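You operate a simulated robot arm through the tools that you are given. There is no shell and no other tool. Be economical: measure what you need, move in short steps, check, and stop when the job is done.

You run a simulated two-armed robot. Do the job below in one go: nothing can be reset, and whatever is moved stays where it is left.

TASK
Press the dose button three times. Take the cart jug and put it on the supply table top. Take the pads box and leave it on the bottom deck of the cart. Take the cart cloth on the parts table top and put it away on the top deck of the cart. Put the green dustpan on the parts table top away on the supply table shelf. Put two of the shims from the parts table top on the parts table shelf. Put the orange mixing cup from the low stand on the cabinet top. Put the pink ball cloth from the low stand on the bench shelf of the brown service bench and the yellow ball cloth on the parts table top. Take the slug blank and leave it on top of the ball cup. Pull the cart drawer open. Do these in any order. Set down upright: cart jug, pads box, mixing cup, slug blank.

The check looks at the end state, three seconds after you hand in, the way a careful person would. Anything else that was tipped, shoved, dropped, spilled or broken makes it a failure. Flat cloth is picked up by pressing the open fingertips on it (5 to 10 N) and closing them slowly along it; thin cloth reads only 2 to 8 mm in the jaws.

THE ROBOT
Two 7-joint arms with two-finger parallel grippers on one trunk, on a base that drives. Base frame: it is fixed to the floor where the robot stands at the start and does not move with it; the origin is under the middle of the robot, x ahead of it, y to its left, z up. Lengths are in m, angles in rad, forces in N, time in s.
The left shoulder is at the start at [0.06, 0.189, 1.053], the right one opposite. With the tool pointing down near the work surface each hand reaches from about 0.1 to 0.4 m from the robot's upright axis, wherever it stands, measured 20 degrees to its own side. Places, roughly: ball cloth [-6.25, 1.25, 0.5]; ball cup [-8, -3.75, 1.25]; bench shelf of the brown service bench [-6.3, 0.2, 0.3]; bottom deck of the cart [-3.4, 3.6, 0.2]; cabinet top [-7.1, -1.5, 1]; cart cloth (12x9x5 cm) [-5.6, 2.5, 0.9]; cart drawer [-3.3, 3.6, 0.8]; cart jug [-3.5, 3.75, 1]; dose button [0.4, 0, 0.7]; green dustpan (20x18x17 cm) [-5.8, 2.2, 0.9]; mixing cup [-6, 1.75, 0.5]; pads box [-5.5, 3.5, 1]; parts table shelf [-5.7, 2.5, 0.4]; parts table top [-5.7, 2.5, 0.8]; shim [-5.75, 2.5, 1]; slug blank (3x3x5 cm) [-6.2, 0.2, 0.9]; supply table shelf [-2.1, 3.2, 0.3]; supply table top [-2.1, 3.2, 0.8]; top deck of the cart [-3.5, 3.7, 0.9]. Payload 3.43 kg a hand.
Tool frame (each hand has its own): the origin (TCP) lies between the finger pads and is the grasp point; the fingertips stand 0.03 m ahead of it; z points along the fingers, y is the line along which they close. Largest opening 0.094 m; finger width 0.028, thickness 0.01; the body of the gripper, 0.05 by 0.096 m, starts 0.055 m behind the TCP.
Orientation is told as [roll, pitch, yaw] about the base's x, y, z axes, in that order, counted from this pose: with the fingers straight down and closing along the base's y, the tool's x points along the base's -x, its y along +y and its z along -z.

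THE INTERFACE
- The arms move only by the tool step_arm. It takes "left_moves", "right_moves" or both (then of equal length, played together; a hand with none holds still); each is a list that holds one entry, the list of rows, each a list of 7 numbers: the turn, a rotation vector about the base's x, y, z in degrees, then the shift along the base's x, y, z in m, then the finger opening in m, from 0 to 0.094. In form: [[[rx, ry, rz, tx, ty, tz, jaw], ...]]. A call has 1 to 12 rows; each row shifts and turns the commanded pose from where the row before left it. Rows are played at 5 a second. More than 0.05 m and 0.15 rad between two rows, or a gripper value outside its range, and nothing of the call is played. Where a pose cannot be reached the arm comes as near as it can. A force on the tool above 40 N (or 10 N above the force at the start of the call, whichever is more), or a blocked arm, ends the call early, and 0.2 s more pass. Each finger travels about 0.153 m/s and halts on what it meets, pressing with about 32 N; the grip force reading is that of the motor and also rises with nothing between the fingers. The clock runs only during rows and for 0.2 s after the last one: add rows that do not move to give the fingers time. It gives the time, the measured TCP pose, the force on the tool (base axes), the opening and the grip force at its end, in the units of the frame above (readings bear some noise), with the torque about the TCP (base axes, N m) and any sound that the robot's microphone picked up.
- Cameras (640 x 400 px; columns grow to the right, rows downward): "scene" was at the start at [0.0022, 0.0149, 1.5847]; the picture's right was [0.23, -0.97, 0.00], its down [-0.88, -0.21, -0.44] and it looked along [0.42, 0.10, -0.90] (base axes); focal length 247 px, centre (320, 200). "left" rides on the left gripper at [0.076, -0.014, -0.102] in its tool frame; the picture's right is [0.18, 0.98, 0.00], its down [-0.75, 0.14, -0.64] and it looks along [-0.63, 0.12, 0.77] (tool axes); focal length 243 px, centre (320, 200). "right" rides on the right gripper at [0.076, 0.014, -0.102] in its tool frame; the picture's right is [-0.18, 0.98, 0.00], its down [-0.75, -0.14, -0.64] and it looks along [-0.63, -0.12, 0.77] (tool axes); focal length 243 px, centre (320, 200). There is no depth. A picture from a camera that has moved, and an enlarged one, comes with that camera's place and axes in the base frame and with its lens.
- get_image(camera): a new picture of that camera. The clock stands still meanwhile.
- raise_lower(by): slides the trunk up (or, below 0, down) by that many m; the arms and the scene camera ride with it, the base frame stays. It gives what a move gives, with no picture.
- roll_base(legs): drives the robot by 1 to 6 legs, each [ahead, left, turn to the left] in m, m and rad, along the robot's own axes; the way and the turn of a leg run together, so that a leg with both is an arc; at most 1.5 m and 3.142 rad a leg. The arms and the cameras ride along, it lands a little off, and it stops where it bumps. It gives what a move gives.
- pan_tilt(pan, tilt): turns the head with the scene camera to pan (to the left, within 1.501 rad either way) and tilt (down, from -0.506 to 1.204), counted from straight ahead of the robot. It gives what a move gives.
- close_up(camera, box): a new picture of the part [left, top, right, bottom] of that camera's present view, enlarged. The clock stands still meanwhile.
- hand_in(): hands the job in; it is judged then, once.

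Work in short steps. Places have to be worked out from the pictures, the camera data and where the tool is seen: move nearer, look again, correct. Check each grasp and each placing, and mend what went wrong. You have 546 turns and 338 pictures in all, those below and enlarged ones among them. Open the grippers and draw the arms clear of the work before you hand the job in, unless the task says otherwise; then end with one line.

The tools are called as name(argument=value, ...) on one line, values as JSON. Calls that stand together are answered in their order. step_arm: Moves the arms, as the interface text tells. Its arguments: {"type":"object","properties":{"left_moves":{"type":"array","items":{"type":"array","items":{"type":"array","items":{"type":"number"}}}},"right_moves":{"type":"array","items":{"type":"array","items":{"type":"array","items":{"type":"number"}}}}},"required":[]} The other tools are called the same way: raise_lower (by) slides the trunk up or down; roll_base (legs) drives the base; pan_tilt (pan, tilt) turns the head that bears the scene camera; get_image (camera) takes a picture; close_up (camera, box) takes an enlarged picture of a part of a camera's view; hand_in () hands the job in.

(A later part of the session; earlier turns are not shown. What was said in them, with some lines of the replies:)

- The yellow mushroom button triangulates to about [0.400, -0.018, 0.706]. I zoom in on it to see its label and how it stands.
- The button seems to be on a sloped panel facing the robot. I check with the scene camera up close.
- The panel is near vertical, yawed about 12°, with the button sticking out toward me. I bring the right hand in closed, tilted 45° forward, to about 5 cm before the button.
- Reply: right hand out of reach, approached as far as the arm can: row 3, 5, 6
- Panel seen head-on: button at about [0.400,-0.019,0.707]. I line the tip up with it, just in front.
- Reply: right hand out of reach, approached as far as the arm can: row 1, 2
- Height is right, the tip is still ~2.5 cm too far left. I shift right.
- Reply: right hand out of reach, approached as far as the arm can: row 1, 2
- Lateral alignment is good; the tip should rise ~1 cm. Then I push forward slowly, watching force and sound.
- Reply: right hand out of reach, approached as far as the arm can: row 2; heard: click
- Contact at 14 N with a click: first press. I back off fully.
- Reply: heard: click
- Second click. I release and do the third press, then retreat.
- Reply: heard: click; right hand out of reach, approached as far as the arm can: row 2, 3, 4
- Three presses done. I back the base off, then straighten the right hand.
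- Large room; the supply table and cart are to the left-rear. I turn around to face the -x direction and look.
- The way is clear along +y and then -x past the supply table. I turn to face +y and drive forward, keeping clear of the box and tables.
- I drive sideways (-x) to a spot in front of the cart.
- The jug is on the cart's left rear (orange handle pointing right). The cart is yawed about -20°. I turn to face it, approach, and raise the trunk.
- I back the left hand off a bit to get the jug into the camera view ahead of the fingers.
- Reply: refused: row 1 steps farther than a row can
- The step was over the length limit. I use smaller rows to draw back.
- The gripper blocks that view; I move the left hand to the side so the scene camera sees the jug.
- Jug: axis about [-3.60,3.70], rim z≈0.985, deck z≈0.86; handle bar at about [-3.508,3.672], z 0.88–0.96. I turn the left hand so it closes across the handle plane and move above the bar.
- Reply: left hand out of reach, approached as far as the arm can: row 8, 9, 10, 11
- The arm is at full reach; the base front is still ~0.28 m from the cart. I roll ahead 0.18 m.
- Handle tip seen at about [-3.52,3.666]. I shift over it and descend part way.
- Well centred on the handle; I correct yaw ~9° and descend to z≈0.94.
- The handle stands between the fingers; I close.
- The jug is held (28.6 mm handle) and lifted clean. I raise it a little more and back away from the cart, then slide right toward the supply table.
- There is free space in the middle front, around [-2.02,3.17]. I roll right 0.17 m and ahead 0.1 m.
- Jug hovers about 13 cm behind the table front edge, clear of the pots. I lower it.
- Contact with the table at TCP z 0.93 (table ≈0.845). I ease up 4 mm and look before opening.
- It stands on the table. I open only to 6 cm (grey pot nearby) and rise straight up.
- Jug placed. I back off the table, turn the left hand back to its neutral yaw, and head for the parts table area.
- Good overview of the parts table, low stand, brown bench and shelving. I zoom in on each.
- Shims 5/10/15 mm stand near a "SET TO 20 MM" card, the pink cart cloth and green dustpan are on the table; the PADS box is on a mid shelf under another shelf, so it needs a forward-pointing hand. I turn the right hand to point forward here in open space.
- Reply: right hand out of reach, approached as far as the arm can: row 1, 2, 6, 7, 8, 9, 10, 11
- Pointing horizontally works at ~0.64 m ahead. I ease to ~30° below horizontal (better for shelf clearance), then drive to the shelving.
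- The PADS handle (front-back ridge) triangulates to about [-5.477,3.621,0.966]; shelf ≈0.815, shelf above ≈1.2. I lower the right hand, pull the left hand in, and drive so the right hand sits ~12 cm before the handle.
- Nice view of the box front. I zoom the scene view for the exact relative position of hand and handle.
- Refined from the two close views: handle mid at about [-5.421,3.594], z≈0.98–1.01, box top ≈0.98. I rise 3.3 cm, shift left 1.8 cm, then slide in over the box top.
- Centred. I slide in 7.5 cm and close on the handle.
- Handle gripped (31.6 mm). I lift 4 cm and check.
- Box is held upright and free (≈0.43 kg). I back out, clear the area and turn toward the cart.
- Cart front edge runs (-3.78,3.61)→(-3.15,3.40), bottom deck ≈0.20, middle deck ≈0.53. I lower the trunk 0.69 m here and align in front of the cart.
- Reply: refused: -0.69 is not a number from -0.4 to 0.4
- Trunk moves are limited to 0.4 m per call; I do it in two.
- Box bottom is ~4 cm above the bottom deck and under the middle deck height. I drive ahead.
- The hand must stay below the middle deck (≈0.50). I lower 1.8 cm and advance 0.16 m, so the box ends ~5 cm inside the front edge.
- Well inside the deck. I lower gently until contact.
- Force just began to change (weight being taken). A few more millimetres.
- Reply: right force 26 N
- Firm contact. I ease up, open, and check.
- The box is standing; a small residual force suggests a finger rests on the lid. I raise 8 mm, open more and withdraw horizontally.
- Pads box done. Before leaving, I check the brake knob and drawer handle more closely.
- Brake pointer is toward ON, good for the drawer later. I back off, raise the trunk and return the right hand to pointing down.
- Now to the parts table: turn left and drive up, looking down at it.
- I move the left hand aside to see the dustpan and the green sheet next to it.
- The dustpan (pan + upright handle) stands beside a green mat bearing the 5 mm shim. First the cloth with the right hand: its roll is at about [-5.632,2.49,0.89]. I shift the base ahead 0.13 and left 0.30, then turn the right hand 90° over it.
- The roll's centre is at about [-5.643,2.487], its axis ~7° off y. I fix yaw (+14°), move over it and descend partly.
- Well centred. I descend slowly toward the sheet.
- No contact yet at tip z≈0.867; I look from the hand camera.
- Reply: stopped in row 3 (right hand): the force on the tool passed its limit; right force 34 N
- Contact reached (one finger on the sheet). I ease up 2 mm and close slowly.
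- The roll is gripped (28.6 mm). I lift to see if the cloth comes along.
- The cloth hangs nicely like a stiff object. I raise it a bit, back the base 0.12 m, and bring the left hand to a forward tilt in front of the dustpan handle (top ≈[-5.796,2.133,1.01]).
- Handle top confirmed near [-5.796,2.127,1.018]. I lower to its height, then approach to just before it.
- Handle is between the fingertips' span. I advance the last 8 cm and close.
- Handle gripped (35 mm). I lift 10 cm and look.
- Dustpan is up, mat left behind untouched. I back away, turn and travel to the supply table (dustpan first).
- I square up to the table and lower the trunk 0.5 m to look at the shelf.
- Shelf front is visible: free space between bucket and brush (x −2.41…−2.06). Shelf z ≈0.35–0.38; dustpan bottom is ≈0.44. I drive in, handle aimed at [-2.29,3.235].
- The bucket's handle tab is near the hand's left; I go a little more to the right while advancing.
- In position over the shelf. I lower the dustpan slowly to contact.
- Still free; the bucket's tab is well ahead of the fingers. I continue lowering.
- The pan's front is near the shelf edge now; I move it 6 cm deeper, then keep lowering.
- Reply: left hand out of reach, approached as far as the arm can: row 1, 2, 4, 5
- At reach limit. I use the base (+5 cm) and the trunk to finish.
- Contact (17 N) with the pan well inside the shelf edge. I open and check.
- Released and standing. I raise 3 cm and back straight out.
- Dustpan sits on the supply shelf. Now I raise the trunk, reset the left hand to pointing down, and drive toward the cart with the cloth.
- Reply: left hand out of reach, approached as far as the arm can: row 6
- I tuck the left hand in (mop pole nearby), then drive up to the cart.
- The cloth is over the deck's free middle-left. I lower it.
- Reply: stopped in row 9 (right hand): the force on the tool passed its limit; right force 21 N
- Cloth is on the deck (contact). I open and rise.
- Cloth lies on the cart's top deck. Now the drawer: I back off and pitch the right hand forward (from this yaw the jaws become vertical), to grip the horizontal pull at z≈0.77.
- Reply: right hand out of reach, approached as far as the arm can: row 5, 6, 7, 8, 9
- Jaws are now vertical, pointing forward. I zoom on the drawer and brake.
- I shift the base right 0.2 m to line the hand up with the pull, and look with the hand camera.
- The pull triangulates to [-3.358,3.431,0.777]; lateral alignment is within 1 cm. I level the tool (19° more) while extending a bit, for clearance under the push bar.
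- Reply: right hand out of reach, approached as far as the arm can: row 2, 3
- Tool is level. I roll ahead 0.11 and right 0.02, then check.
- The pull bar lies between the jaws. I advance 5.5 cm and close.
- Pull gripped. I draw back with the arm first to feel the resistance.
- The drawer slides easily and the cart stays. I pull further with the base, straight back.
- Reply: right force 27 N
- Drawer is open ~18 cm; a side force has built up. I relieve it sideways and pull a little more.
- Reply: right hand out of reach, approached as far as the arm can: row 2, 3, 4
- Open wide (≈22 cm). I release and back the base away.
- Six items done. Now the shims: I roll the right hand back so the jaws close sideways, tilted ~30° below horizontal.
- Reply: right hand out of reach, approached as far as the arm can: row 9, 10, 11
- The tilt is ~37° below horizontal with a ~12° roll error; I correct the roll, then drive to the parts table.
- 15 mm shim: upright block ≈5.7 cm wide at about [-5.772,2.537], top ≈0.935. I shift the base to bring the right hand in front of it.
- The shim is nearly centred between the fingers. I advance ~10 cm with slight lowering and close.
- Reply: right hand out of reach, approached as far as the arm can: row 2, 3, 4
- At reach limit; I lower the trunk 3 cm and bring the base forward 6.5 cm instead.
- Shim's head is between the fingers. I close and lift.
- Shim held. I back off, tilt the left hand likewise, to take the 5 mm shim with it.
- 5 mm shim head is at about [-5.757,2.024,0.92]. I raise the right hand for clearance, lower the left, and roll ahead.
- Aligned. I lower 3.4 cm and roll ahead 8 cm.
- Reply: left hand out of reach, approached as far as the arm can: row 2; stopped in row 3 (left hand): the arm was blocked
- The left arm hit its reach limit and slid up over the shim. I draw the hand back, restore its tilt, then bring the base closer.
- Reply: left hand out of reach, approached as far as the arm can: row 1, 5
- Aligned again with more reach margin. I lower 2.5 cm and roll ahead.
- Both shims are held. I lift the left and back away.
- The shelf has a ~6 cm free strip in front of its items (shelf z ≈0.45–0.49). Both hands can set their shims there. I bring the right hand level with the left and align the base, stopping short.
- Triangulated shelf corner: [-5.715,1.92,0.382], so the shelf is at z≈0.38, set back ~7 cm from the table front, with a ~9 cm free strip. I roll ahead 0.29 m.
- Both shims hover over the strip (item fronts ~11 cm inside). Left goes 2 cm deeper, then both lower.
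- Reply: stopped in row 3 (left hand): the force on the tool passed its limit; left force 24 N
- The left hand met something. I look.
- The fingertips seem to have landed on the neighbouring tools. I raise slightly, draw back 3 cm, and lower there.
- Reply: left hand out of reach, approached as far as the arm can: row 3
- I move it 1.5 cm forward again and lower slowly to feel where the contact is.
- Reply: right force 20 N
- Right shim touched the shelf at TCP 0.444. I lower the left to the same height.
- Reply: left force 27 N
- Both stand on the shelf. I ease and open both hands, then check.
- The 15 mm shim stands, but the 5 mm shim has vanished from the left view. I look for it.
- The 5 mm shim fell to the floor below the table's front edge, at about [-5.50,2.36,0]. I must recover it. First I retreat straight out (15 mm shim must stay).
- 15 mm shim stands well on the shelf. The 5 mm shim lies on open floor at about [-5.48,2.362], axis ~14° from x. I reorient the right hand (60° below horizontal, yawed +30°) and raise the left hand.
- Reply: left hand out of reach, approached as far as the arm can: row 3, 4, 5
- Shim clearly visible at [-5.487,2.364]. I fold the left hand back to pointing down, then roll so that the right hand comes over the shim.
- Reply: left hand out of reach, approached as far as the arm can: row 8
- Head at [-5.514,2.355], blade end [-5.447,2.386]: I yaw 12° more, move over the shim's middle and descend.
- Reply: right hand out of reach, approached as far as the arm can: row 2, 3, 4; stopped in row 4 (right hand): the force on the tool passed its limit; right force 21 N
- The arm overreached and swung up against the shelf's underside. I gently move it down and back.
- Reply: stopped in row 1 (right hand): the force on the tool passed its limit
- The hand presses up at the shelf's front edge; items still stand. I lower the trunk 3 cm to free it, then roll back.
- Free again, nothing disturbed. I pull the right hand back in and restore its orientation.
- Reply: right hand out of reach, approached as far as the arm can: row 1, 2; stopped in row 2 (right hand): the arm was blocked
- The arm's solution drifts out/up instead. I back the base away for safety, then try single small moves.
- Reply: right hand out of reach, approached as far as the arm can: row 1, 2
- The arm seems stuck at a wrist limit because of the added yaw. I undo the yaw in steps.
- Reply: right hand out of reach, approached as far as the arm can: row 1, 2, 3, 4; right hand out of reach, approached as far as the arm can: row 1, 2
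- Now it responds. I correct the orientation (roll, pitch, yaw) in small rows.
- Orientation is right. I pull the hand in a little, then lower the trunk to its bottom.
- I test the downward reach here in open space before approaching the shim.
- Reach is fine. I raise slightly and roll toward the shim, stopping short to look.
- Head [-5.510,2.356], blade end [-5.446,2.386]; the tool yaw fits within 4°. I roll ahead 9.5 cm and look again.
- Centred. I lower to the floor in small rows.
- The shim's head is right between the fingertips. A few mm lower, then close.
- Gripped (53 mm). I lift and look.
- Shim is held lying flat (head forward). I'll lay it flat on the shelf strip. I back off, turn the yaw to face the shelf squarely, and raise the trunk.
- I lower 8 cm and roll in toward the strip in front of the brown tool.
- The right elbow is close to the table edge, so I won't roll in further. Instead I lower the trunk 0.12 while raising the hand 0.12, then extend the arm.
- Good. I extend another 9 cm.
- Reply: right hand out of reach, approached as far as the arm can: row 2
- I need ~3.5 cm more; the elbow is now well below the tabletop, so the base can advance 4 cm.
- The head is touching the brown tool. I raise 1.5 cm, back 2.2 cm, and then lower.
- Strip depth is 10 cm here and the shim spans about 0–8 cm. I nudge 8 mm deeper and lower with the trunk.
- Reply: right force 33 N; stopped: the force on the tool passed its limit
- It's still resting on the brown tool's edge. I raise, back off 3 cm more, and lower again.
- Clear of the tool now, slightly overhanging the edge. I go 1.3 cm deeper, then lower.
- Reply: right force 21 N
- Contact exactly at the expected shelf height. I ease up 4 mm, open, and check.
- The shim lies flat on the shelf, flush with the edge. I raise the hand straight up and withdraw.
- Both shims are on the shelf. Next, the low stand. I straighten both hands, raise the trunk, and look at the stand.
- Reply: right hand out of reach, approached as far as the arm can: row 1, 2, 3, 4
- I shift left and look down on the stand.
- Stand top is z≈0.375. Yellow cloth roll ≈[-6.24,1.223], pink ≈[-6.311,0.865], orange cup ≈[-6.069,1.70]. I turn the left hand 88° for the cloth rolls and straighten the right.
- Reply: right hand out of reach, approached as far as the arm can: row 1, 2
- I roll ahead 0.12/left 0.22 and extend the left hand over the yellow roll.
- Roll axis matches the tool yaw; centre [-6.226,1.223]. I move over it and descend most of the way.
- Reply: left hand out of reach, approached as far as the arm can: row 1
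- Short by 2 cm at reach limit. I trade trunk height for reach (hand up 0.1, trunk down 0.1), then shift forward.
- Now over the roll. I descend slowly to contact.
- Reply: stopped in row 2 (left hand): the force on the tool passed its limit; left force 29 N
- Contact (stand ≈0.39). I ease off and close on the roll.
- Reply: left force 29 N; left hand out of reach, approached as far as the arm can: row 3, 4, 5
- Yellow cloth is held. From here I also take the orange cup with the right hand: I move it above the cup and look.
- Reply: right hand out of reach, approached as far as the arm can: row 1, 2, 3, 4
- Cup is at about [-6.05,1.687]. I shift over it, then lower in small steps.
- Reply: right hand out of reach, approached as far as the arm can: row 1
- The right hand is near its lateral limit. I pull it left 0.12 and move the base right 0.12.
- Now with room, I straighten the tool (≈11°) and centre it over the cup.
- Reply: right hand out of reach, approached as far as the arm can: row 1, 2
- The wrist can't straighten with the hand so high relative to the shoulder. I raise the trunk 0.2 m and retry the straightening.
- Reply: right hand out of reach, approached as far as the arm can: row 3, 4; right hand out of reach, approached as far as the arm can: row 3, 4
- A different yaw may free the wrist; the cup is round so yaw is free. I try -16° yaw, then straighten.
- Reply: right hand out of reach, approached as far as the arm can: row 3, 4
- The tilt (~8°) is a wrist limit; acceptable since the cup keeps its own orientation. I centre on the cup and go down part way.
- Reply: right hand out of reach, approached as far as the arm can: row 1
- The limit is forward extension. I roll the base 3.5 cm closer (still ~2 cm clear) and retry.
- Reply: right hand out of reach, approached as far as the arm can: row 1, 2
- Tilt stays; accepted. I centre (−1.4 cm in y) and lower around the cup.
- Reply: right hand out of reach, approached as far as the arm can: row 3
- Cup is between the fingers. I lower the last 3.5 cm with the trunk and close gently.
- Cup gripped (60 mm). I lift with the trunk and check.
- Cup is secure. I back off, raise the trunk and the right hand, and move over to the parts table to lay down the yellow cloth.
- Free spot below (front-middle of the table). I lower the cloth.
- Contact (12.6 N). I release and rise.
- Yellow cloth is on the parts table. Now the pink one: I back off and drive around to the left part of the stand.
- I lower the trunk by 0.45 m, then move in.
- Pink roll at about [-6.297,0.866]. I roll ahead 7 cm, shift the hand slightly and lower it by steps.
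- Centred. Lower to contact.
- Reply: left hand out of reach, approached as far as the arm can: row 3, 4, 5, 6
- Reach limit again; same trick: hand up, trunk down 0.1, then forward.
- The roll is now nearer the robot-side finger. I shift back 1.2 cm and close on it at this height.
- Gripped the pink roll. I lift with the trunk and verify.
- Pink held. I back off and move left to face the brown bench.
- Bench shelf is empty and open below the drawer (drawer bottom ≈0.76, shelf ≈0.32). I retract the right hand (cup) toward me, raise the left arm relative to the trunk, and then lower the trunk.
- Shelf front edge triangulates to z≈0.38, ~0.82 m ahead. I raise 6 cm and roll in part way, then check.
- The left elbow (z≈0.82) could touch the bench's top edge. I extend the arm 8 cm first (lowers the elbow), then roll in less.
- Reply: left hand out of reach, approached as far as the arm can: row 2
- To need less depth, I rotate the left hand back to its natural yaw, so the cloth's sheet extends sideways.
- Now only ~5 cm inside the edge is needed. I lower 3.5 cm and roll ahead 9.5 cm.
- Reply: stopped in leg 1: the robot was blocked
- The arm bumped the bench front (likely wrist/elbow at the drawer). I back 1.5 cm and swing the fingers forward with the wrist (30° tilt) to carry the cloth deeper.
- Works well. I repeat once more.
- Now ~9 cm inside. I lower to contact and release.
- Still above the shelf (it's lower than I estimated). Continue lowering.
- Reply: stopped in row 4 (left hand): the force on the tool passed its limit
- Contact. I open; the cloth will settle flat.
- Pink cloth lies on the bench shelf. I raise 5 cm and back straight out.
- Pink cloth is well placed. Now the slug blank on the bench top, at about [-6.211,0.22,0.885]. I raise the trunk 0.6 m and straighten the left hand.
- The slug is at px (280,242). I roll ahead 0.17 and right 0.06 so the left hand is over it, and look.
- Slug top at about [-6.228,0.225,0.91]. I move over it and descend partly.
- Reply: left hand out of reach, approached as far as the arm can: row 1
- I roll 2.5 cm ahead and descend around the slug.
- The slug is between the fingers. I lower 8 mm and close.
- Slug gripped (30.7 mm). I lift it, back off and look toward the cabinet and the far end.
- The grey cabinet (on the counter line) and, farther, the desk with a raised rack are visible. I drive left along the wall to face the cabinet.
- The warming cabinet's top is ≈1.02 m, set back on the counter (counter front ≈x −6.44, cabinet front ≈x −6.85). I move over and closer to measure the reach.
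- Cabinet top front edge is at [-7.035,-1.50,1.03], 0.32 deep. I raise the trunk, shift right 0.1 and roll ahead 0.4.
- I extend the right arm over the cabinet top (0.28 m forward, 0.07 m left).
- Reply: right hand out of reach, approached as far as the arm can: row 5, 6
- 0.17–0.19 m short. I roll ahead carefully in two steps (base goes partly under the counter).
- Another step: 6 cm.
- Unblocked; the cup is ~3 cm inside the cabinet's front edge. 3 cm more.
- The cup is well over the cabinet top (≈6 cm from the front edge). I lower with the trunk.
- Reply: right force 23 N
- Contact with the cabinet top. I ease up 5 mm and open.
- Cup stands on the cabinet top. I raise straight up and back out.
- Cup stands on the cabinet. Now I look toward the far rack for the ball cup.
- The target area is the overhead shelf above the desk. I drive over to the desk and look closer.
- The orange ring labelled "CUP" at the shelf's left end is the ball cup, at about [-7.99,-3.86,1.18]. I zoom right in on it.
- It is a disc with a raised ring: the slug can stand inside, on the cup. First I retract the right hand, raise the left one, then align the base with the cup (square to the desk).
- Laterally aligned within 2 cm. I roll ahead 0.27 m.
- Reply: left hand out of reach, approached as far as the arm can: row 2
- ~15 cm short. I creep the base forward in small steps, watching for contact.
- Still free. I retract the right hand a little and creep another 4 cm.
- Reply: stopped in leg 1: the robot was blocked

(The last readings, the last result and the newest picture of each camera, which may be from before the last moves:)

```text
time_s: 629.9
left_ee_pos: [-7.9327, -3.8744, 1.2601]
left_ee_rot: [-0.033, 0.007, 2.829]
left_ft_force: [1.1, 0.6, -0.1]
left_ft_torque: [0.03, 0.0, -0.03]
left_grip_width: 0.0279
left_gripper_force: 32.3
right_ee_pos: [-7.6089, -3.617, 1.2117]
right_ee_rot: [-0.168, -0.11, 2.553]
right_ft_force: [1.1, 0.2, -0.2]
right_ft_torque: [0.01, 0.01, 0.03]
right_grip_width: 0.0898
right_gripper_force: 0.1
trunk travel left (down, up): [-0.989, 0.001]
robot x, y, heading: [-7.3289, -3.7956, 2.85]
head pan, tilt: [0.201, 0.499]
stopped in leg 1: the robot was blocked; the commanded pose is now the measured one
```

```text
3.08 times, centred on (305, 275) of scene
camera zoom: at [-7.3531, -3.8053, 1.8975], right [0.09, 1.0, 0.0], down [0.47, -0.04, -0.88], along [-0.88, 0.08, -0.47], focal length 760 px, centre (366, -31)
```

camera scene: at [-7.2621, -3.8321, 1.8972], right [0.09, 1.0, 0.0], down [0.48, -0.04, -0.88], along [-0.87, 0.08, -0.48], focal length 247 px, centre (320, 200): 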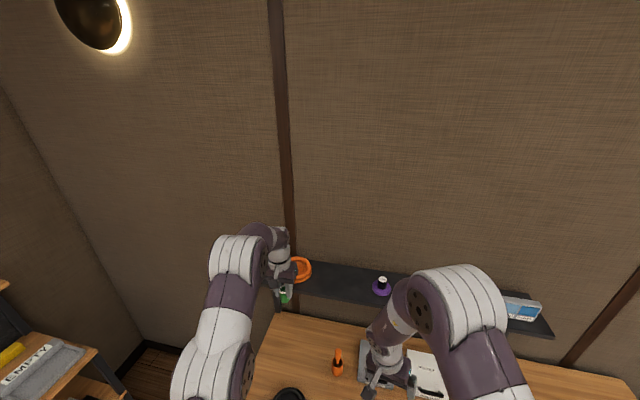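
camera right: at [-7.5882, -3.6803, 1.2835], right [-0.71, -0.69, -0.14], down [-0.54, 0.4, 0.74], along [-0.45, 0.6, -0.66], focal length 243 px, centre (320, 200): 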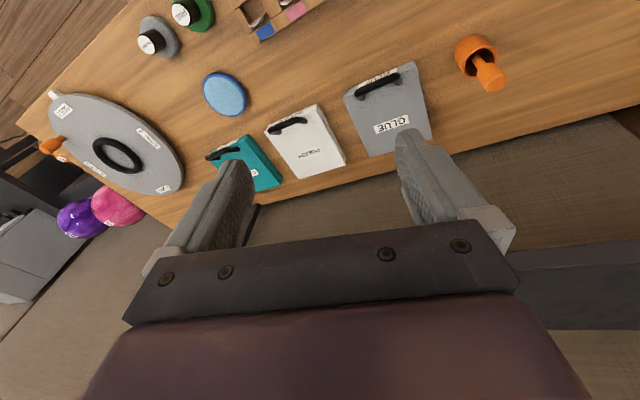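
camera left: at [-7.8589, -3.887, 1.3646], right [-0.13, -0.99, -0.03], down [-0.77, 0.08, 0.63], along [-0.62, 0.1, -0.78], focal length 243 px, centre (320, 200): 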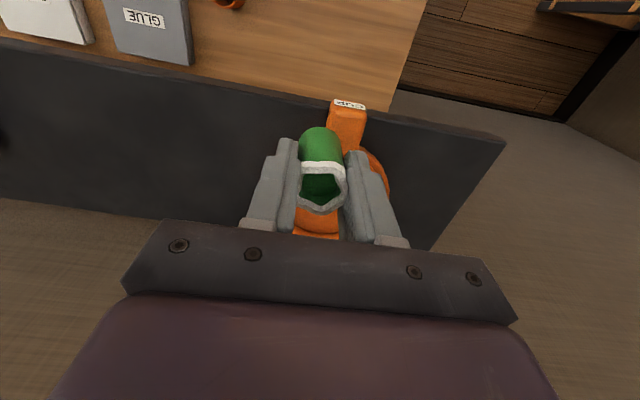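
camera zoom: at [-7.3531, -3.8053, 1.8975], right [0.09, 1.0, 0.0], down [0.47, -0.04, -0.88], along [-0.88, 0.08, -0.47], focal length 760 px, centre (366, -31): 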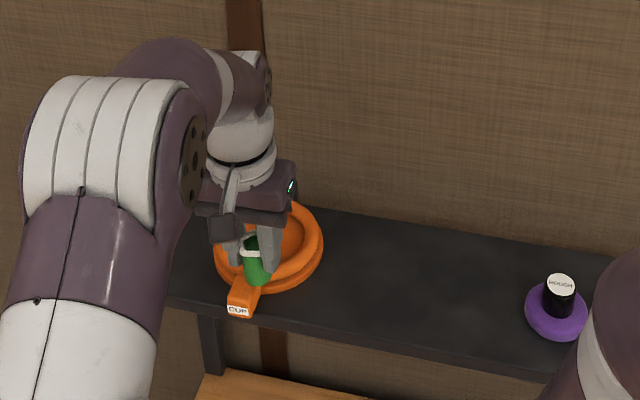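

Now blocked at the desk; no further. Ring centre ≈[-7.998,-3.862], 6.5 cm beyond the slug. I tilt the wrist forward 15° to gain the rest.

step_arm(left_moves=[[[2.13, 7.19, 0, -0.026, 0.009, 0.005, 0.015], [2.13, 7.19, 0, -0.026, 0.009, 0.003, 0.015], [0, 0, 0, 0, 0, 0, 0.015]]])

get_image(camera="left")

close_up(camera="scene", box=[210, 210, 400, 340])

```text
time_s: 630.7
left_ee_pos: [-7.9934, -3.8541, 1.2644]
left_ee_rot: [-0.026, -0.25, 2.825]
left_ft_force: [-1.2, -0.9, -1.6]
left_ft_torque: [0.01, -0.04, 0.02]
left_grip_width: 0.0278
left_gripper_force: 32.1
right_ee_pos: [-7.6155, -3.614, 1.2104]
right_ee_rot: [-0.169, -0.104, 2.553]
right_ft_force: [-0.3, -0.3, -1.3]
right_ft_torque: [0.03, 0.01, 0.01]
right_grip_width: 0.0899
right_gripper_force: 0.1
trunk travel left (down, up): [-0.989, 0.001]
robot x, y, heading: [-7.33, -3.7964, 2.856]
head pan, tilt: [0.201, 0.499]
```

```text
65 pictures are left
camera left: at [-7.896, -3.8738, 1.3459], right [-0.14, -0.99, -0.07], down [-0.59, 0.03, 0.8], along [-0.79, 0.16, -0.59], focal length 243 px, centre (320, 200)
```

left: 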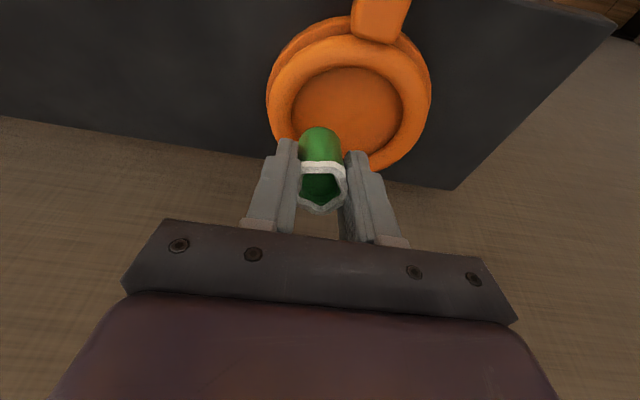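

```text
3.08 times, centred on (305, 275) of scene
camera zoom: at [-7.364, -3.8022, 1.8972], right [0.09, 1.0, 0.0], down [0.48, -0.04, -0.88], along [-0.87, 0.08, -0.48], focal length 760 px, centre (366, -31)
```

zoom: 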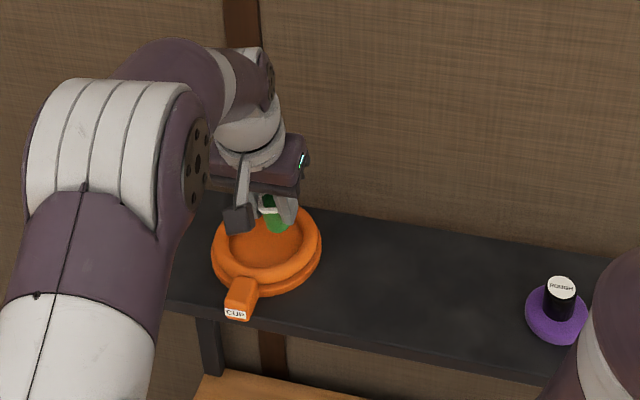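

Excellent view: the slug needs a shift of ~1.6 cm left and ~0.6 cm forward to be centred over the cup. I shift and lower half-way.

step_arm(left_moves=[[[0, 0, 0, -0.006, -0.016, 0, 0.015], [0, 0, 0, 0, 0, -0.015, 0.015], [0, 0, 0, 0, 0, -0.012, 0.015], [0, 0, 0, 0, 0, 0, 0.015]]])

get_image(camera="left")

```text
time_s: 631.7
left_ee_pos: [-7.9973, -3.8702, 1.2391]
left_ee_rot: [-0.027, -0.249, 2.825]
left_ft_force: [0.7, -0.5, -0.5]
left_ft_torque: [-0.02, -0.02, -0.01]
left_grip_width: 0.0276
left_gripper_force: 32.6
right_ee_pos: [-7.6131, -3.6165, 1.2109]
right_ee_rot: [-0.17, -0.108, 2.554]
right_ft_force: [0.2, 0.7, -0.2]
right_ft_torque: [-0.01, 0.02, 0.02]
right_grip_width: 0.0899
right_gripper_force: 0.1
trunk travel left (down, up): [-0.989, 0.001]
robot x, y, heading: [-7.3276, -3.7943, 2.849]
head pan, tilt: [0.201, 0.499]
```

```text
63 pictures are left
camera left: at [-7.8995, -3.8906, 1.3197], right [-0.14, -0.99, -0.07], down [-0.59, 0.03, 0.8], along [-0.79, 0.16, -0.59], focal length 243 px, centre (320, 200)
```

left: 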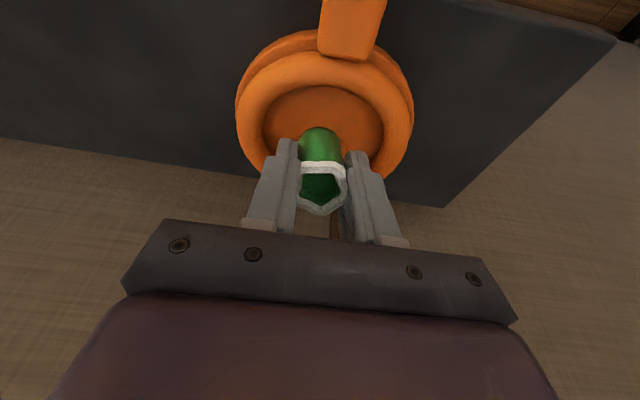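

Centred over the cup's inner disc. I lower gently to contact.

step_arm(left_moves=[[[0, 0, 0, -0.002, 0, -0.012, 0.015], [0, 0, 0, 0, 0, -0.01, 0.015], [0, 0, 0, 0, 0, -0.006, 0.015], [0, 0, 0, 0, 0, 0, 0.015]]])

get_image(camera="left")

```text
time_s: 632.7
left_ee_pos: [-7.9985, -3.8699, 1.2137]
left_ee_rot: [-0.025, -0.257, 2.825]
left_ft_force: [-7.1, -2.1, 26.6]
left_ft_torque: [-0.13, 0.39, 0.0]
left_grip_width: 0.0285
left_gripper_force: 32.3
right_ee_pos: [-7.6127, -3.6137, 1.2109]
right_ee_rot: [-0.171, -0.106, 2.553]
right_ft_force: [-0.4, 0.7, 0.6]
right_ft_torque: [0.0, 0.01, -0.03]
right_grip_width: 0.09
right_gripper_force: 0.2
trunk travel left (down, up): [-0.989, 0.001]
robot x, y, heading: [-7.3311, -3.7939, 2.852]
head pan, tilt: [0.201, 0.499]
```

```text
62 pictures are left
camera left: at [-7.9012, -3.8898, 1.2946], right [-0.14, -0.99, -0.07], down [-0.59, 0.03, 0.81], along [-0.8, 0.16, -0.58], focal length 243 px, centre (320, 200)
```

left: 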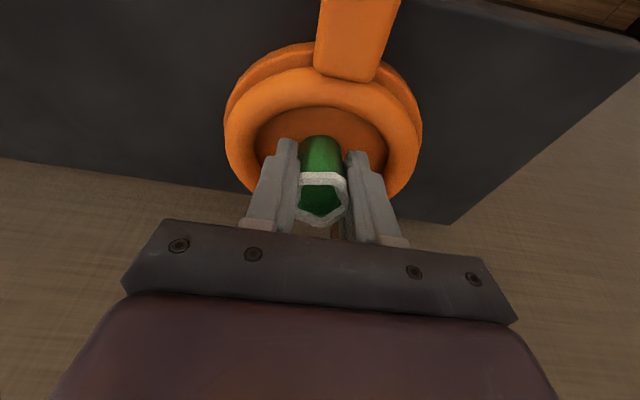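

Contact on the cup's disc. I ease 2 mm and open a little, letting the slug settle upright.

step_arm(left_moves=[[[0, 0, 0, 0, 0, 0.003, 0.015], [0, 0, 0, 0, 0, 0, 0.03], [0, 0, 0, 0, 0, 0, 0.036], [0, 0, 0, 0, 0, 0, 0.042], [0, 0, 0, 0, 0, 0, 0.046], [0, 0, 0, 0, 0, 0, 0.046]]])

get_image(camera="left")

```text
time_s: 634.1
left_ee_pos: [-7.9991, -3.8705, 1.2134]
left_ee_rot: [-0.028, -0.249, 2.825]
left_ft_force: [0.0, -0.2, -0.3]
left_ft_torque: [0.01, -0.03, 0.01]
left_grip_width: 0.0461
left_gripper_force: 0.0
right_ee_pos: [-7.6146, -3.6148, 1.2102]
right_ee_rot: [-0.17, -0.104, 2.554]
right_ft_force: [-0.4, 0.5, 0.1]
right_ft_torque: [0.01, -0.02, -0.01]
right_grip_width: 0.0902
right_gripper_force: 0.1
trunk travel left (down, up): [-0.989, 0.001]
robot x, y, heading: [-7.334, -3.7972, 2.852]
head pan, tilt: [0.201, 0.499]
```

```text
61 pictures are left
camera left: at [-7.9017, -3.8901, 1.2957], right [-0.14, -0.99, -0.07], down [-0.59, 0.03, 0.8], along [-0.79, 0.16, -0.59], focal length 243 px, centre (320, 200)
```

left: 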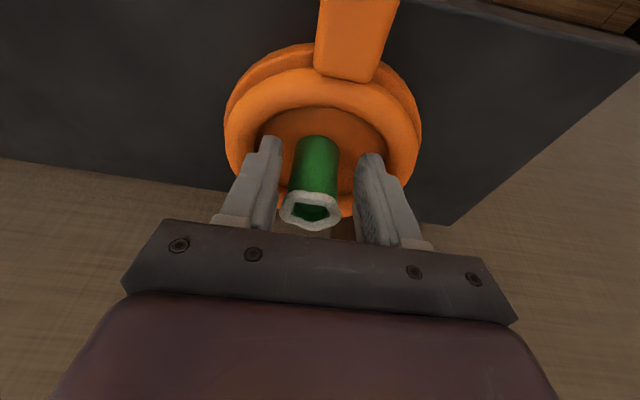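

The slug stands upright in the cup. I rise straight up 8 cm and look.

step_arm(left_moves=[[[0, 0, 0, 0, 0, 0.02, 0.046], [0, 0, 0, 0, 0, 0.02, 0.046], [0, 0, 0, 0, 0, 0.02, 0.046], [0, 0, 0, 0.005, 0, 0.02, 0.046], [0, 0, 0, 0, 0, 0, 0.046]]])

get_image(camera="left")

```text
time_s: 635.3
left_ee_pos: [-7.9935, -3.8699, 1.2935]
left_ee_rot: [-0.025, -0.251, 2.826]
left_ft_force: [-1.0, 0.0, 0.8]
left_ft_torque: [-0.02, 0.0, -0.03]
left_grip_width: 0.0463
left_gripper_force: 0.2
right_ee_pos: [-7.615, -3.6146, 1.2107]
right_ee_rot: [-0.17, -0.105, 2.553]
right_ft_force: [0.6, 0.7, 0.0]
right_ft_torque: [-0.03, 0.02, 0.0]
right_grip_width: 0.09
right_gripper_force: 0.0
trunk travel left (down, up): [-0.989, 0.001]
robot x, y, heading: [-7.334, -3.7925, 2.853]
head pan, tilt: [0.201, 0.499]
```

```text
60 pictures are left
camera left: at [-7.8958, -3.8895, 1.3758], right [-0.14, -0.99, -0.07], down [-0.59, 0.03, 0.8], along [-0.79, 0.16, -0.59], focal length 243 px, centre (320, 200)
```

left: 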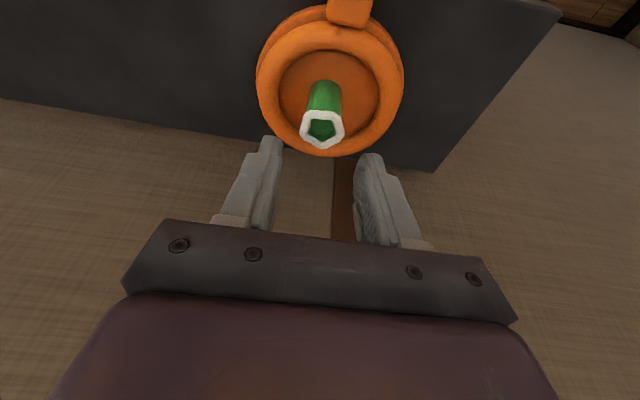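

All clear. I back away and check the desk area for anything disturbed.

roll_base(legs=[[-0.6, 0, 0]])

pan_tilt(pan=0.1, tilt=0.5)

get_image(camera="scene")

close_up(camera="scene", box=[220, 170, 400, 290])

```text
time_s: 638.7
left_ee_pos: [-7.4097, -4.0473, 1.2933]
left_ee_rot: [-0.026, -0.25, 2.837]
left_ft_force: [-1.2, -0.2, 0.1]
left_ft_torque: [0.02, 0.02, 0.02]
left_grip_width: 0.046
left_gripper_force: 0.0
right_ee_pos: [-7.0348, -3.7882, 1.2104]
right_ee_rot: [-0.171, -0.105, 2.564]
right_ft_force: [0.1, 0.6, -0.5]
right_ft_torque: [0.02, 0.0, 0.01]
right_grip_width: 0.0901
right_gripper_force: 0.0
trunk travel left (down, up): [-0.989, 0.001]
robot x, y, heading: [-6.7482, -3.9699, 2.864]
head pan, tilt: [0.201, 0.499]
```

```text
time_s: 639.4
left_ee_pos: [-7.4097, -4.0471, 1.2944]
left_ee_rot: [-0.024, -0.248, 2.838]
left_ft_force: [-0.5, 1.0, -0.2]
left_ft_torque: [0.0, 0.01, -0.04]
left_grip_width: 0.0462
left_gripper_force: 0.1
right_ee_pos: [-7.0343, -3.7886, 1.2113]
right_ee_rot: [-0.169, -0.105, 2.563]
right_ft_force: [0.3, -0.1, 0.6]
right_ft_torque: [-0.04, 0.0, -0.02]
right_grip_width: 0.0898
right_gripper_force: 0.1
trunk travel left (down, up): [-0.989, 0.001]
robot x, y, heading: [-6.7461, -3.9652, 2.861]
head pan, tilt: [0.099, 0.499]
```

```text
59 pictures are left
camera scene: at [-6.778, -3.9638, 1.8972], right [0.18, 0.98, 0.0], down [0.47, -0.08, -0.88], along [-0.86, 0.16, -0.48], focal length 247 px, centre (320, 200)
```

scene: 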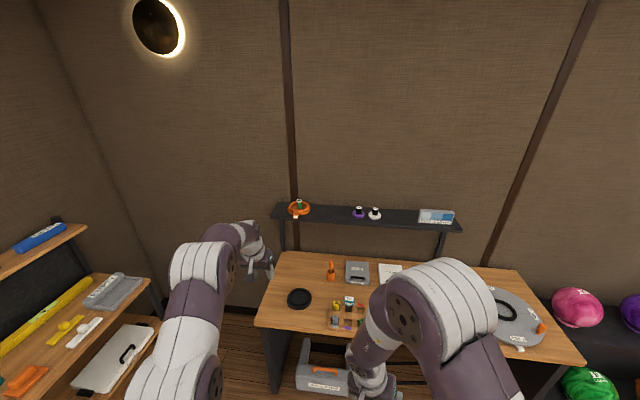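

```text
3.33 times, centred on (310, 230) of scene
camera zoom: at [-6.778, -3.9638, 1.8972], right [0.18, 0.98, 0.0], down [0.47, -0.08, -0.88], along [-0.86, 0.16, -0.48], focal length 824 px, centre (353, 100)
```

zoom: 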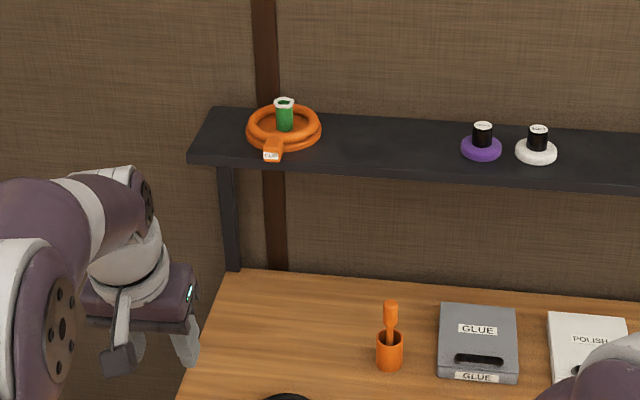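

The slug stands upright in the ball cup and nothing else on the desk has moved. I open both grippers and back farther away.

roll_base(legs=[[-0.3, 0, 0]])

step_arm(left_moves=[[[0, 0, 0, 0, 0, 0, 0.07], [0, 0, 0, 0, 0, 0, 0.09], [0, 0, 0, 0, 0, 0, 0.09]]], right_moves=[[[0, 0, 0, 0, 0, 0, 0.09], [0, 0, 0, 0, 0, 0, 0.09], [0, 0, 0, 0, 0, 0, 0.09]]])

roll_base(legs=[[0, -1.3, 0], [-0.2, -1.3, 0], [-0.2, -0.8, 0]])

pan_tilt(pan=-0.6, tilt=0.4)

get_image(camera="scene")

```text
time_s: 641.4
left_ee_pos: [-7.1264, -4.1284, 1.2925]
left_ee_rot: [-0.026, -0.247, 2.836]
left_ft_force: [0.6, -1.0, 0.4]
left_ft_torque: [-0.01, 0.0, -0.01]
left_grip_width: 0.0461
left_gripper_force: 0.2
right_ee_pos: [-6.7504, -3.8695, 1.2108]
right_ee_rot: [-0.172, -0.102, 2.567]
right_ft_force: [-0.9, -0.2, -0.4]
right_ft_torque: [-0.01, -0.01, 0.01]
right_grip_width: 0.0903
right_gripper_force: 0.0
trunk travel left (down, up): [-0.989, 0.001]
robot x, y, heading: [-6.4598, -4.0453, 2.866]
head pan, tilt: [0.099, 0.499]
```

```text
time_s: 642.2
left_ee_pos: [-7.1248, -4.1301, 1.2941]
left_ee_rot: [-0.025, -0.25, 2.839]
left_ft_force: [0.4, -0.8, 0.9]
left_ft_torque: [-0.03, 0.03, -0.01]
left_grip_width: 0.0901
left_gripper_force: 0.0
right_ee_pos: [-6.749, -3.8692, 1.2112]
right_ee_rot: [-0.171, -0.107, 2.565]
right_ft_force: [0.9, -0.7, 0.0]
right_ft_torque: [-0.05, -0.01, -0.01]
right_grip_width: 0.09
right_gripper_force: 0.0
trunk travel left (down, up): [-0.989, 0.001]
robot x, y, heading: [-6.4606, -4.0434, 2.86]
head pan, tilt: [0.099, 0.499]
```

```text
time_s: 658.9
left_ee_pos: [-5.8253, -0.9766, 1.2926]
left_ee_rot: [-0.026, -0.25, 2.823]
left_ft_force: [-0.5, 0.4, -0.3]
left_ft_torque: [0.03, -0.03, -0.01]
left_grip_width: 0.0896
left_gripper_force: 0.0
right_ee_pos: [-5.4453, -0.7223, 1.2115]
right_ee_rot: [-0.172, -0.107, 2.548]
right_ft_force: [-0.7, -0.4, 1.0]
right_ft_torque: [-0.01, 0.0, -0.01]
right_grip_width: 0.0901
right_gripper_force: 0.1
trunk travel left (down, up): [-0.989, 0.001]
robot x, y, heading: [-5.1611, -0.9016, 2.849]
head pan, tilt: [0.099, 0.499]
```

```text
time_s: 659.9
left_ee_pos: [-5.824, -0.9749, 1.2944]
left_ee_rot: [-0.026, -0.25, 2.822]
left_ft_force: [-0.3, -0.7, 0.4]
left_ft_torque: [0.0, -0.01, 0.01]
left_grip_width: 0.0897
left_gripper_force: 0.0
right_ee_pos: [-5.4446, -0.7219, 1.2119]
right_ee_rot: [-0.169, -0.106, 2.552]
right_ft_force: [-0.9, -0.5, -0.6]
right_ft_torque: [-0.01, -0.02, 0.03]
right_grip_width: 0.09
right_gripper_force: 0.1
trunk travel left (down, up): [-0.989, 0.001]
robot x, y, heading: [-5.1595, -0.901, 2.848]
head pan, tilt: [-0.6, 0.4]
```

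```text
57 pictures are left
camera scene: at [-5.1604, -0.8467, 1.9064], right [0.78, 0.63, 0.0], down [0.24, -0.3, -0.92], along [-0.58, 0.72, -0.39], focal length 247 px, centre (320, 200)
```

scene: 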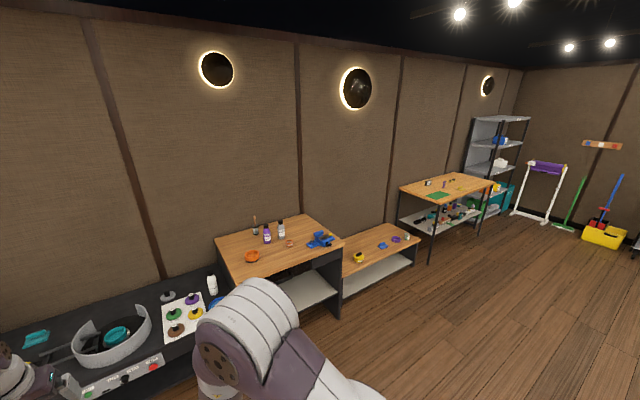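

Everything looks in order from here; I zoom once on the parts table and its shelf to confirm the cloth and shims.

close_up(camera="scene", box=[330, 165, 510, 275])

```text
3.56 times, centred on (420, 220) of scene
camera zoom: at [-5.1604, -0.8467, 1.9064], right [0.78, 0.63, 0.0], down [0.24, -0.3, -0.92], along [-0.58, 0.72, -0.39], focal length 879 px, centre (-36, 129)
```

zoom: 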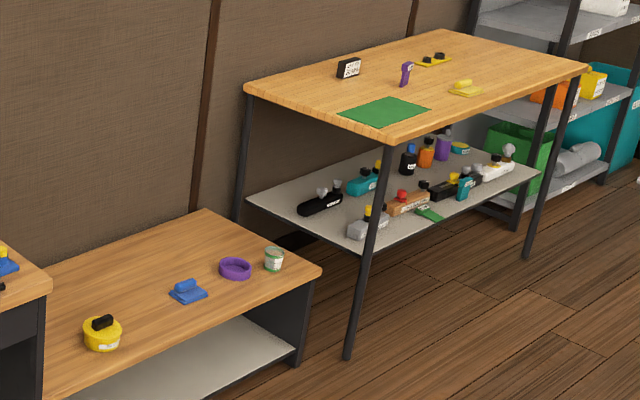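

Both shims are on the parts shelf, the yellow cloth is on the parts table, and the stand is tidy. Both grippers are open and the arms are clear, so I hand in.

hand_in()

```text
The job is handed in.
```

All the tasks are done and the job is handed in. The 5 mm shim fell to the floor while I was placing it; I picked it up and it now lies flat at the front edge of the parts table shelf.
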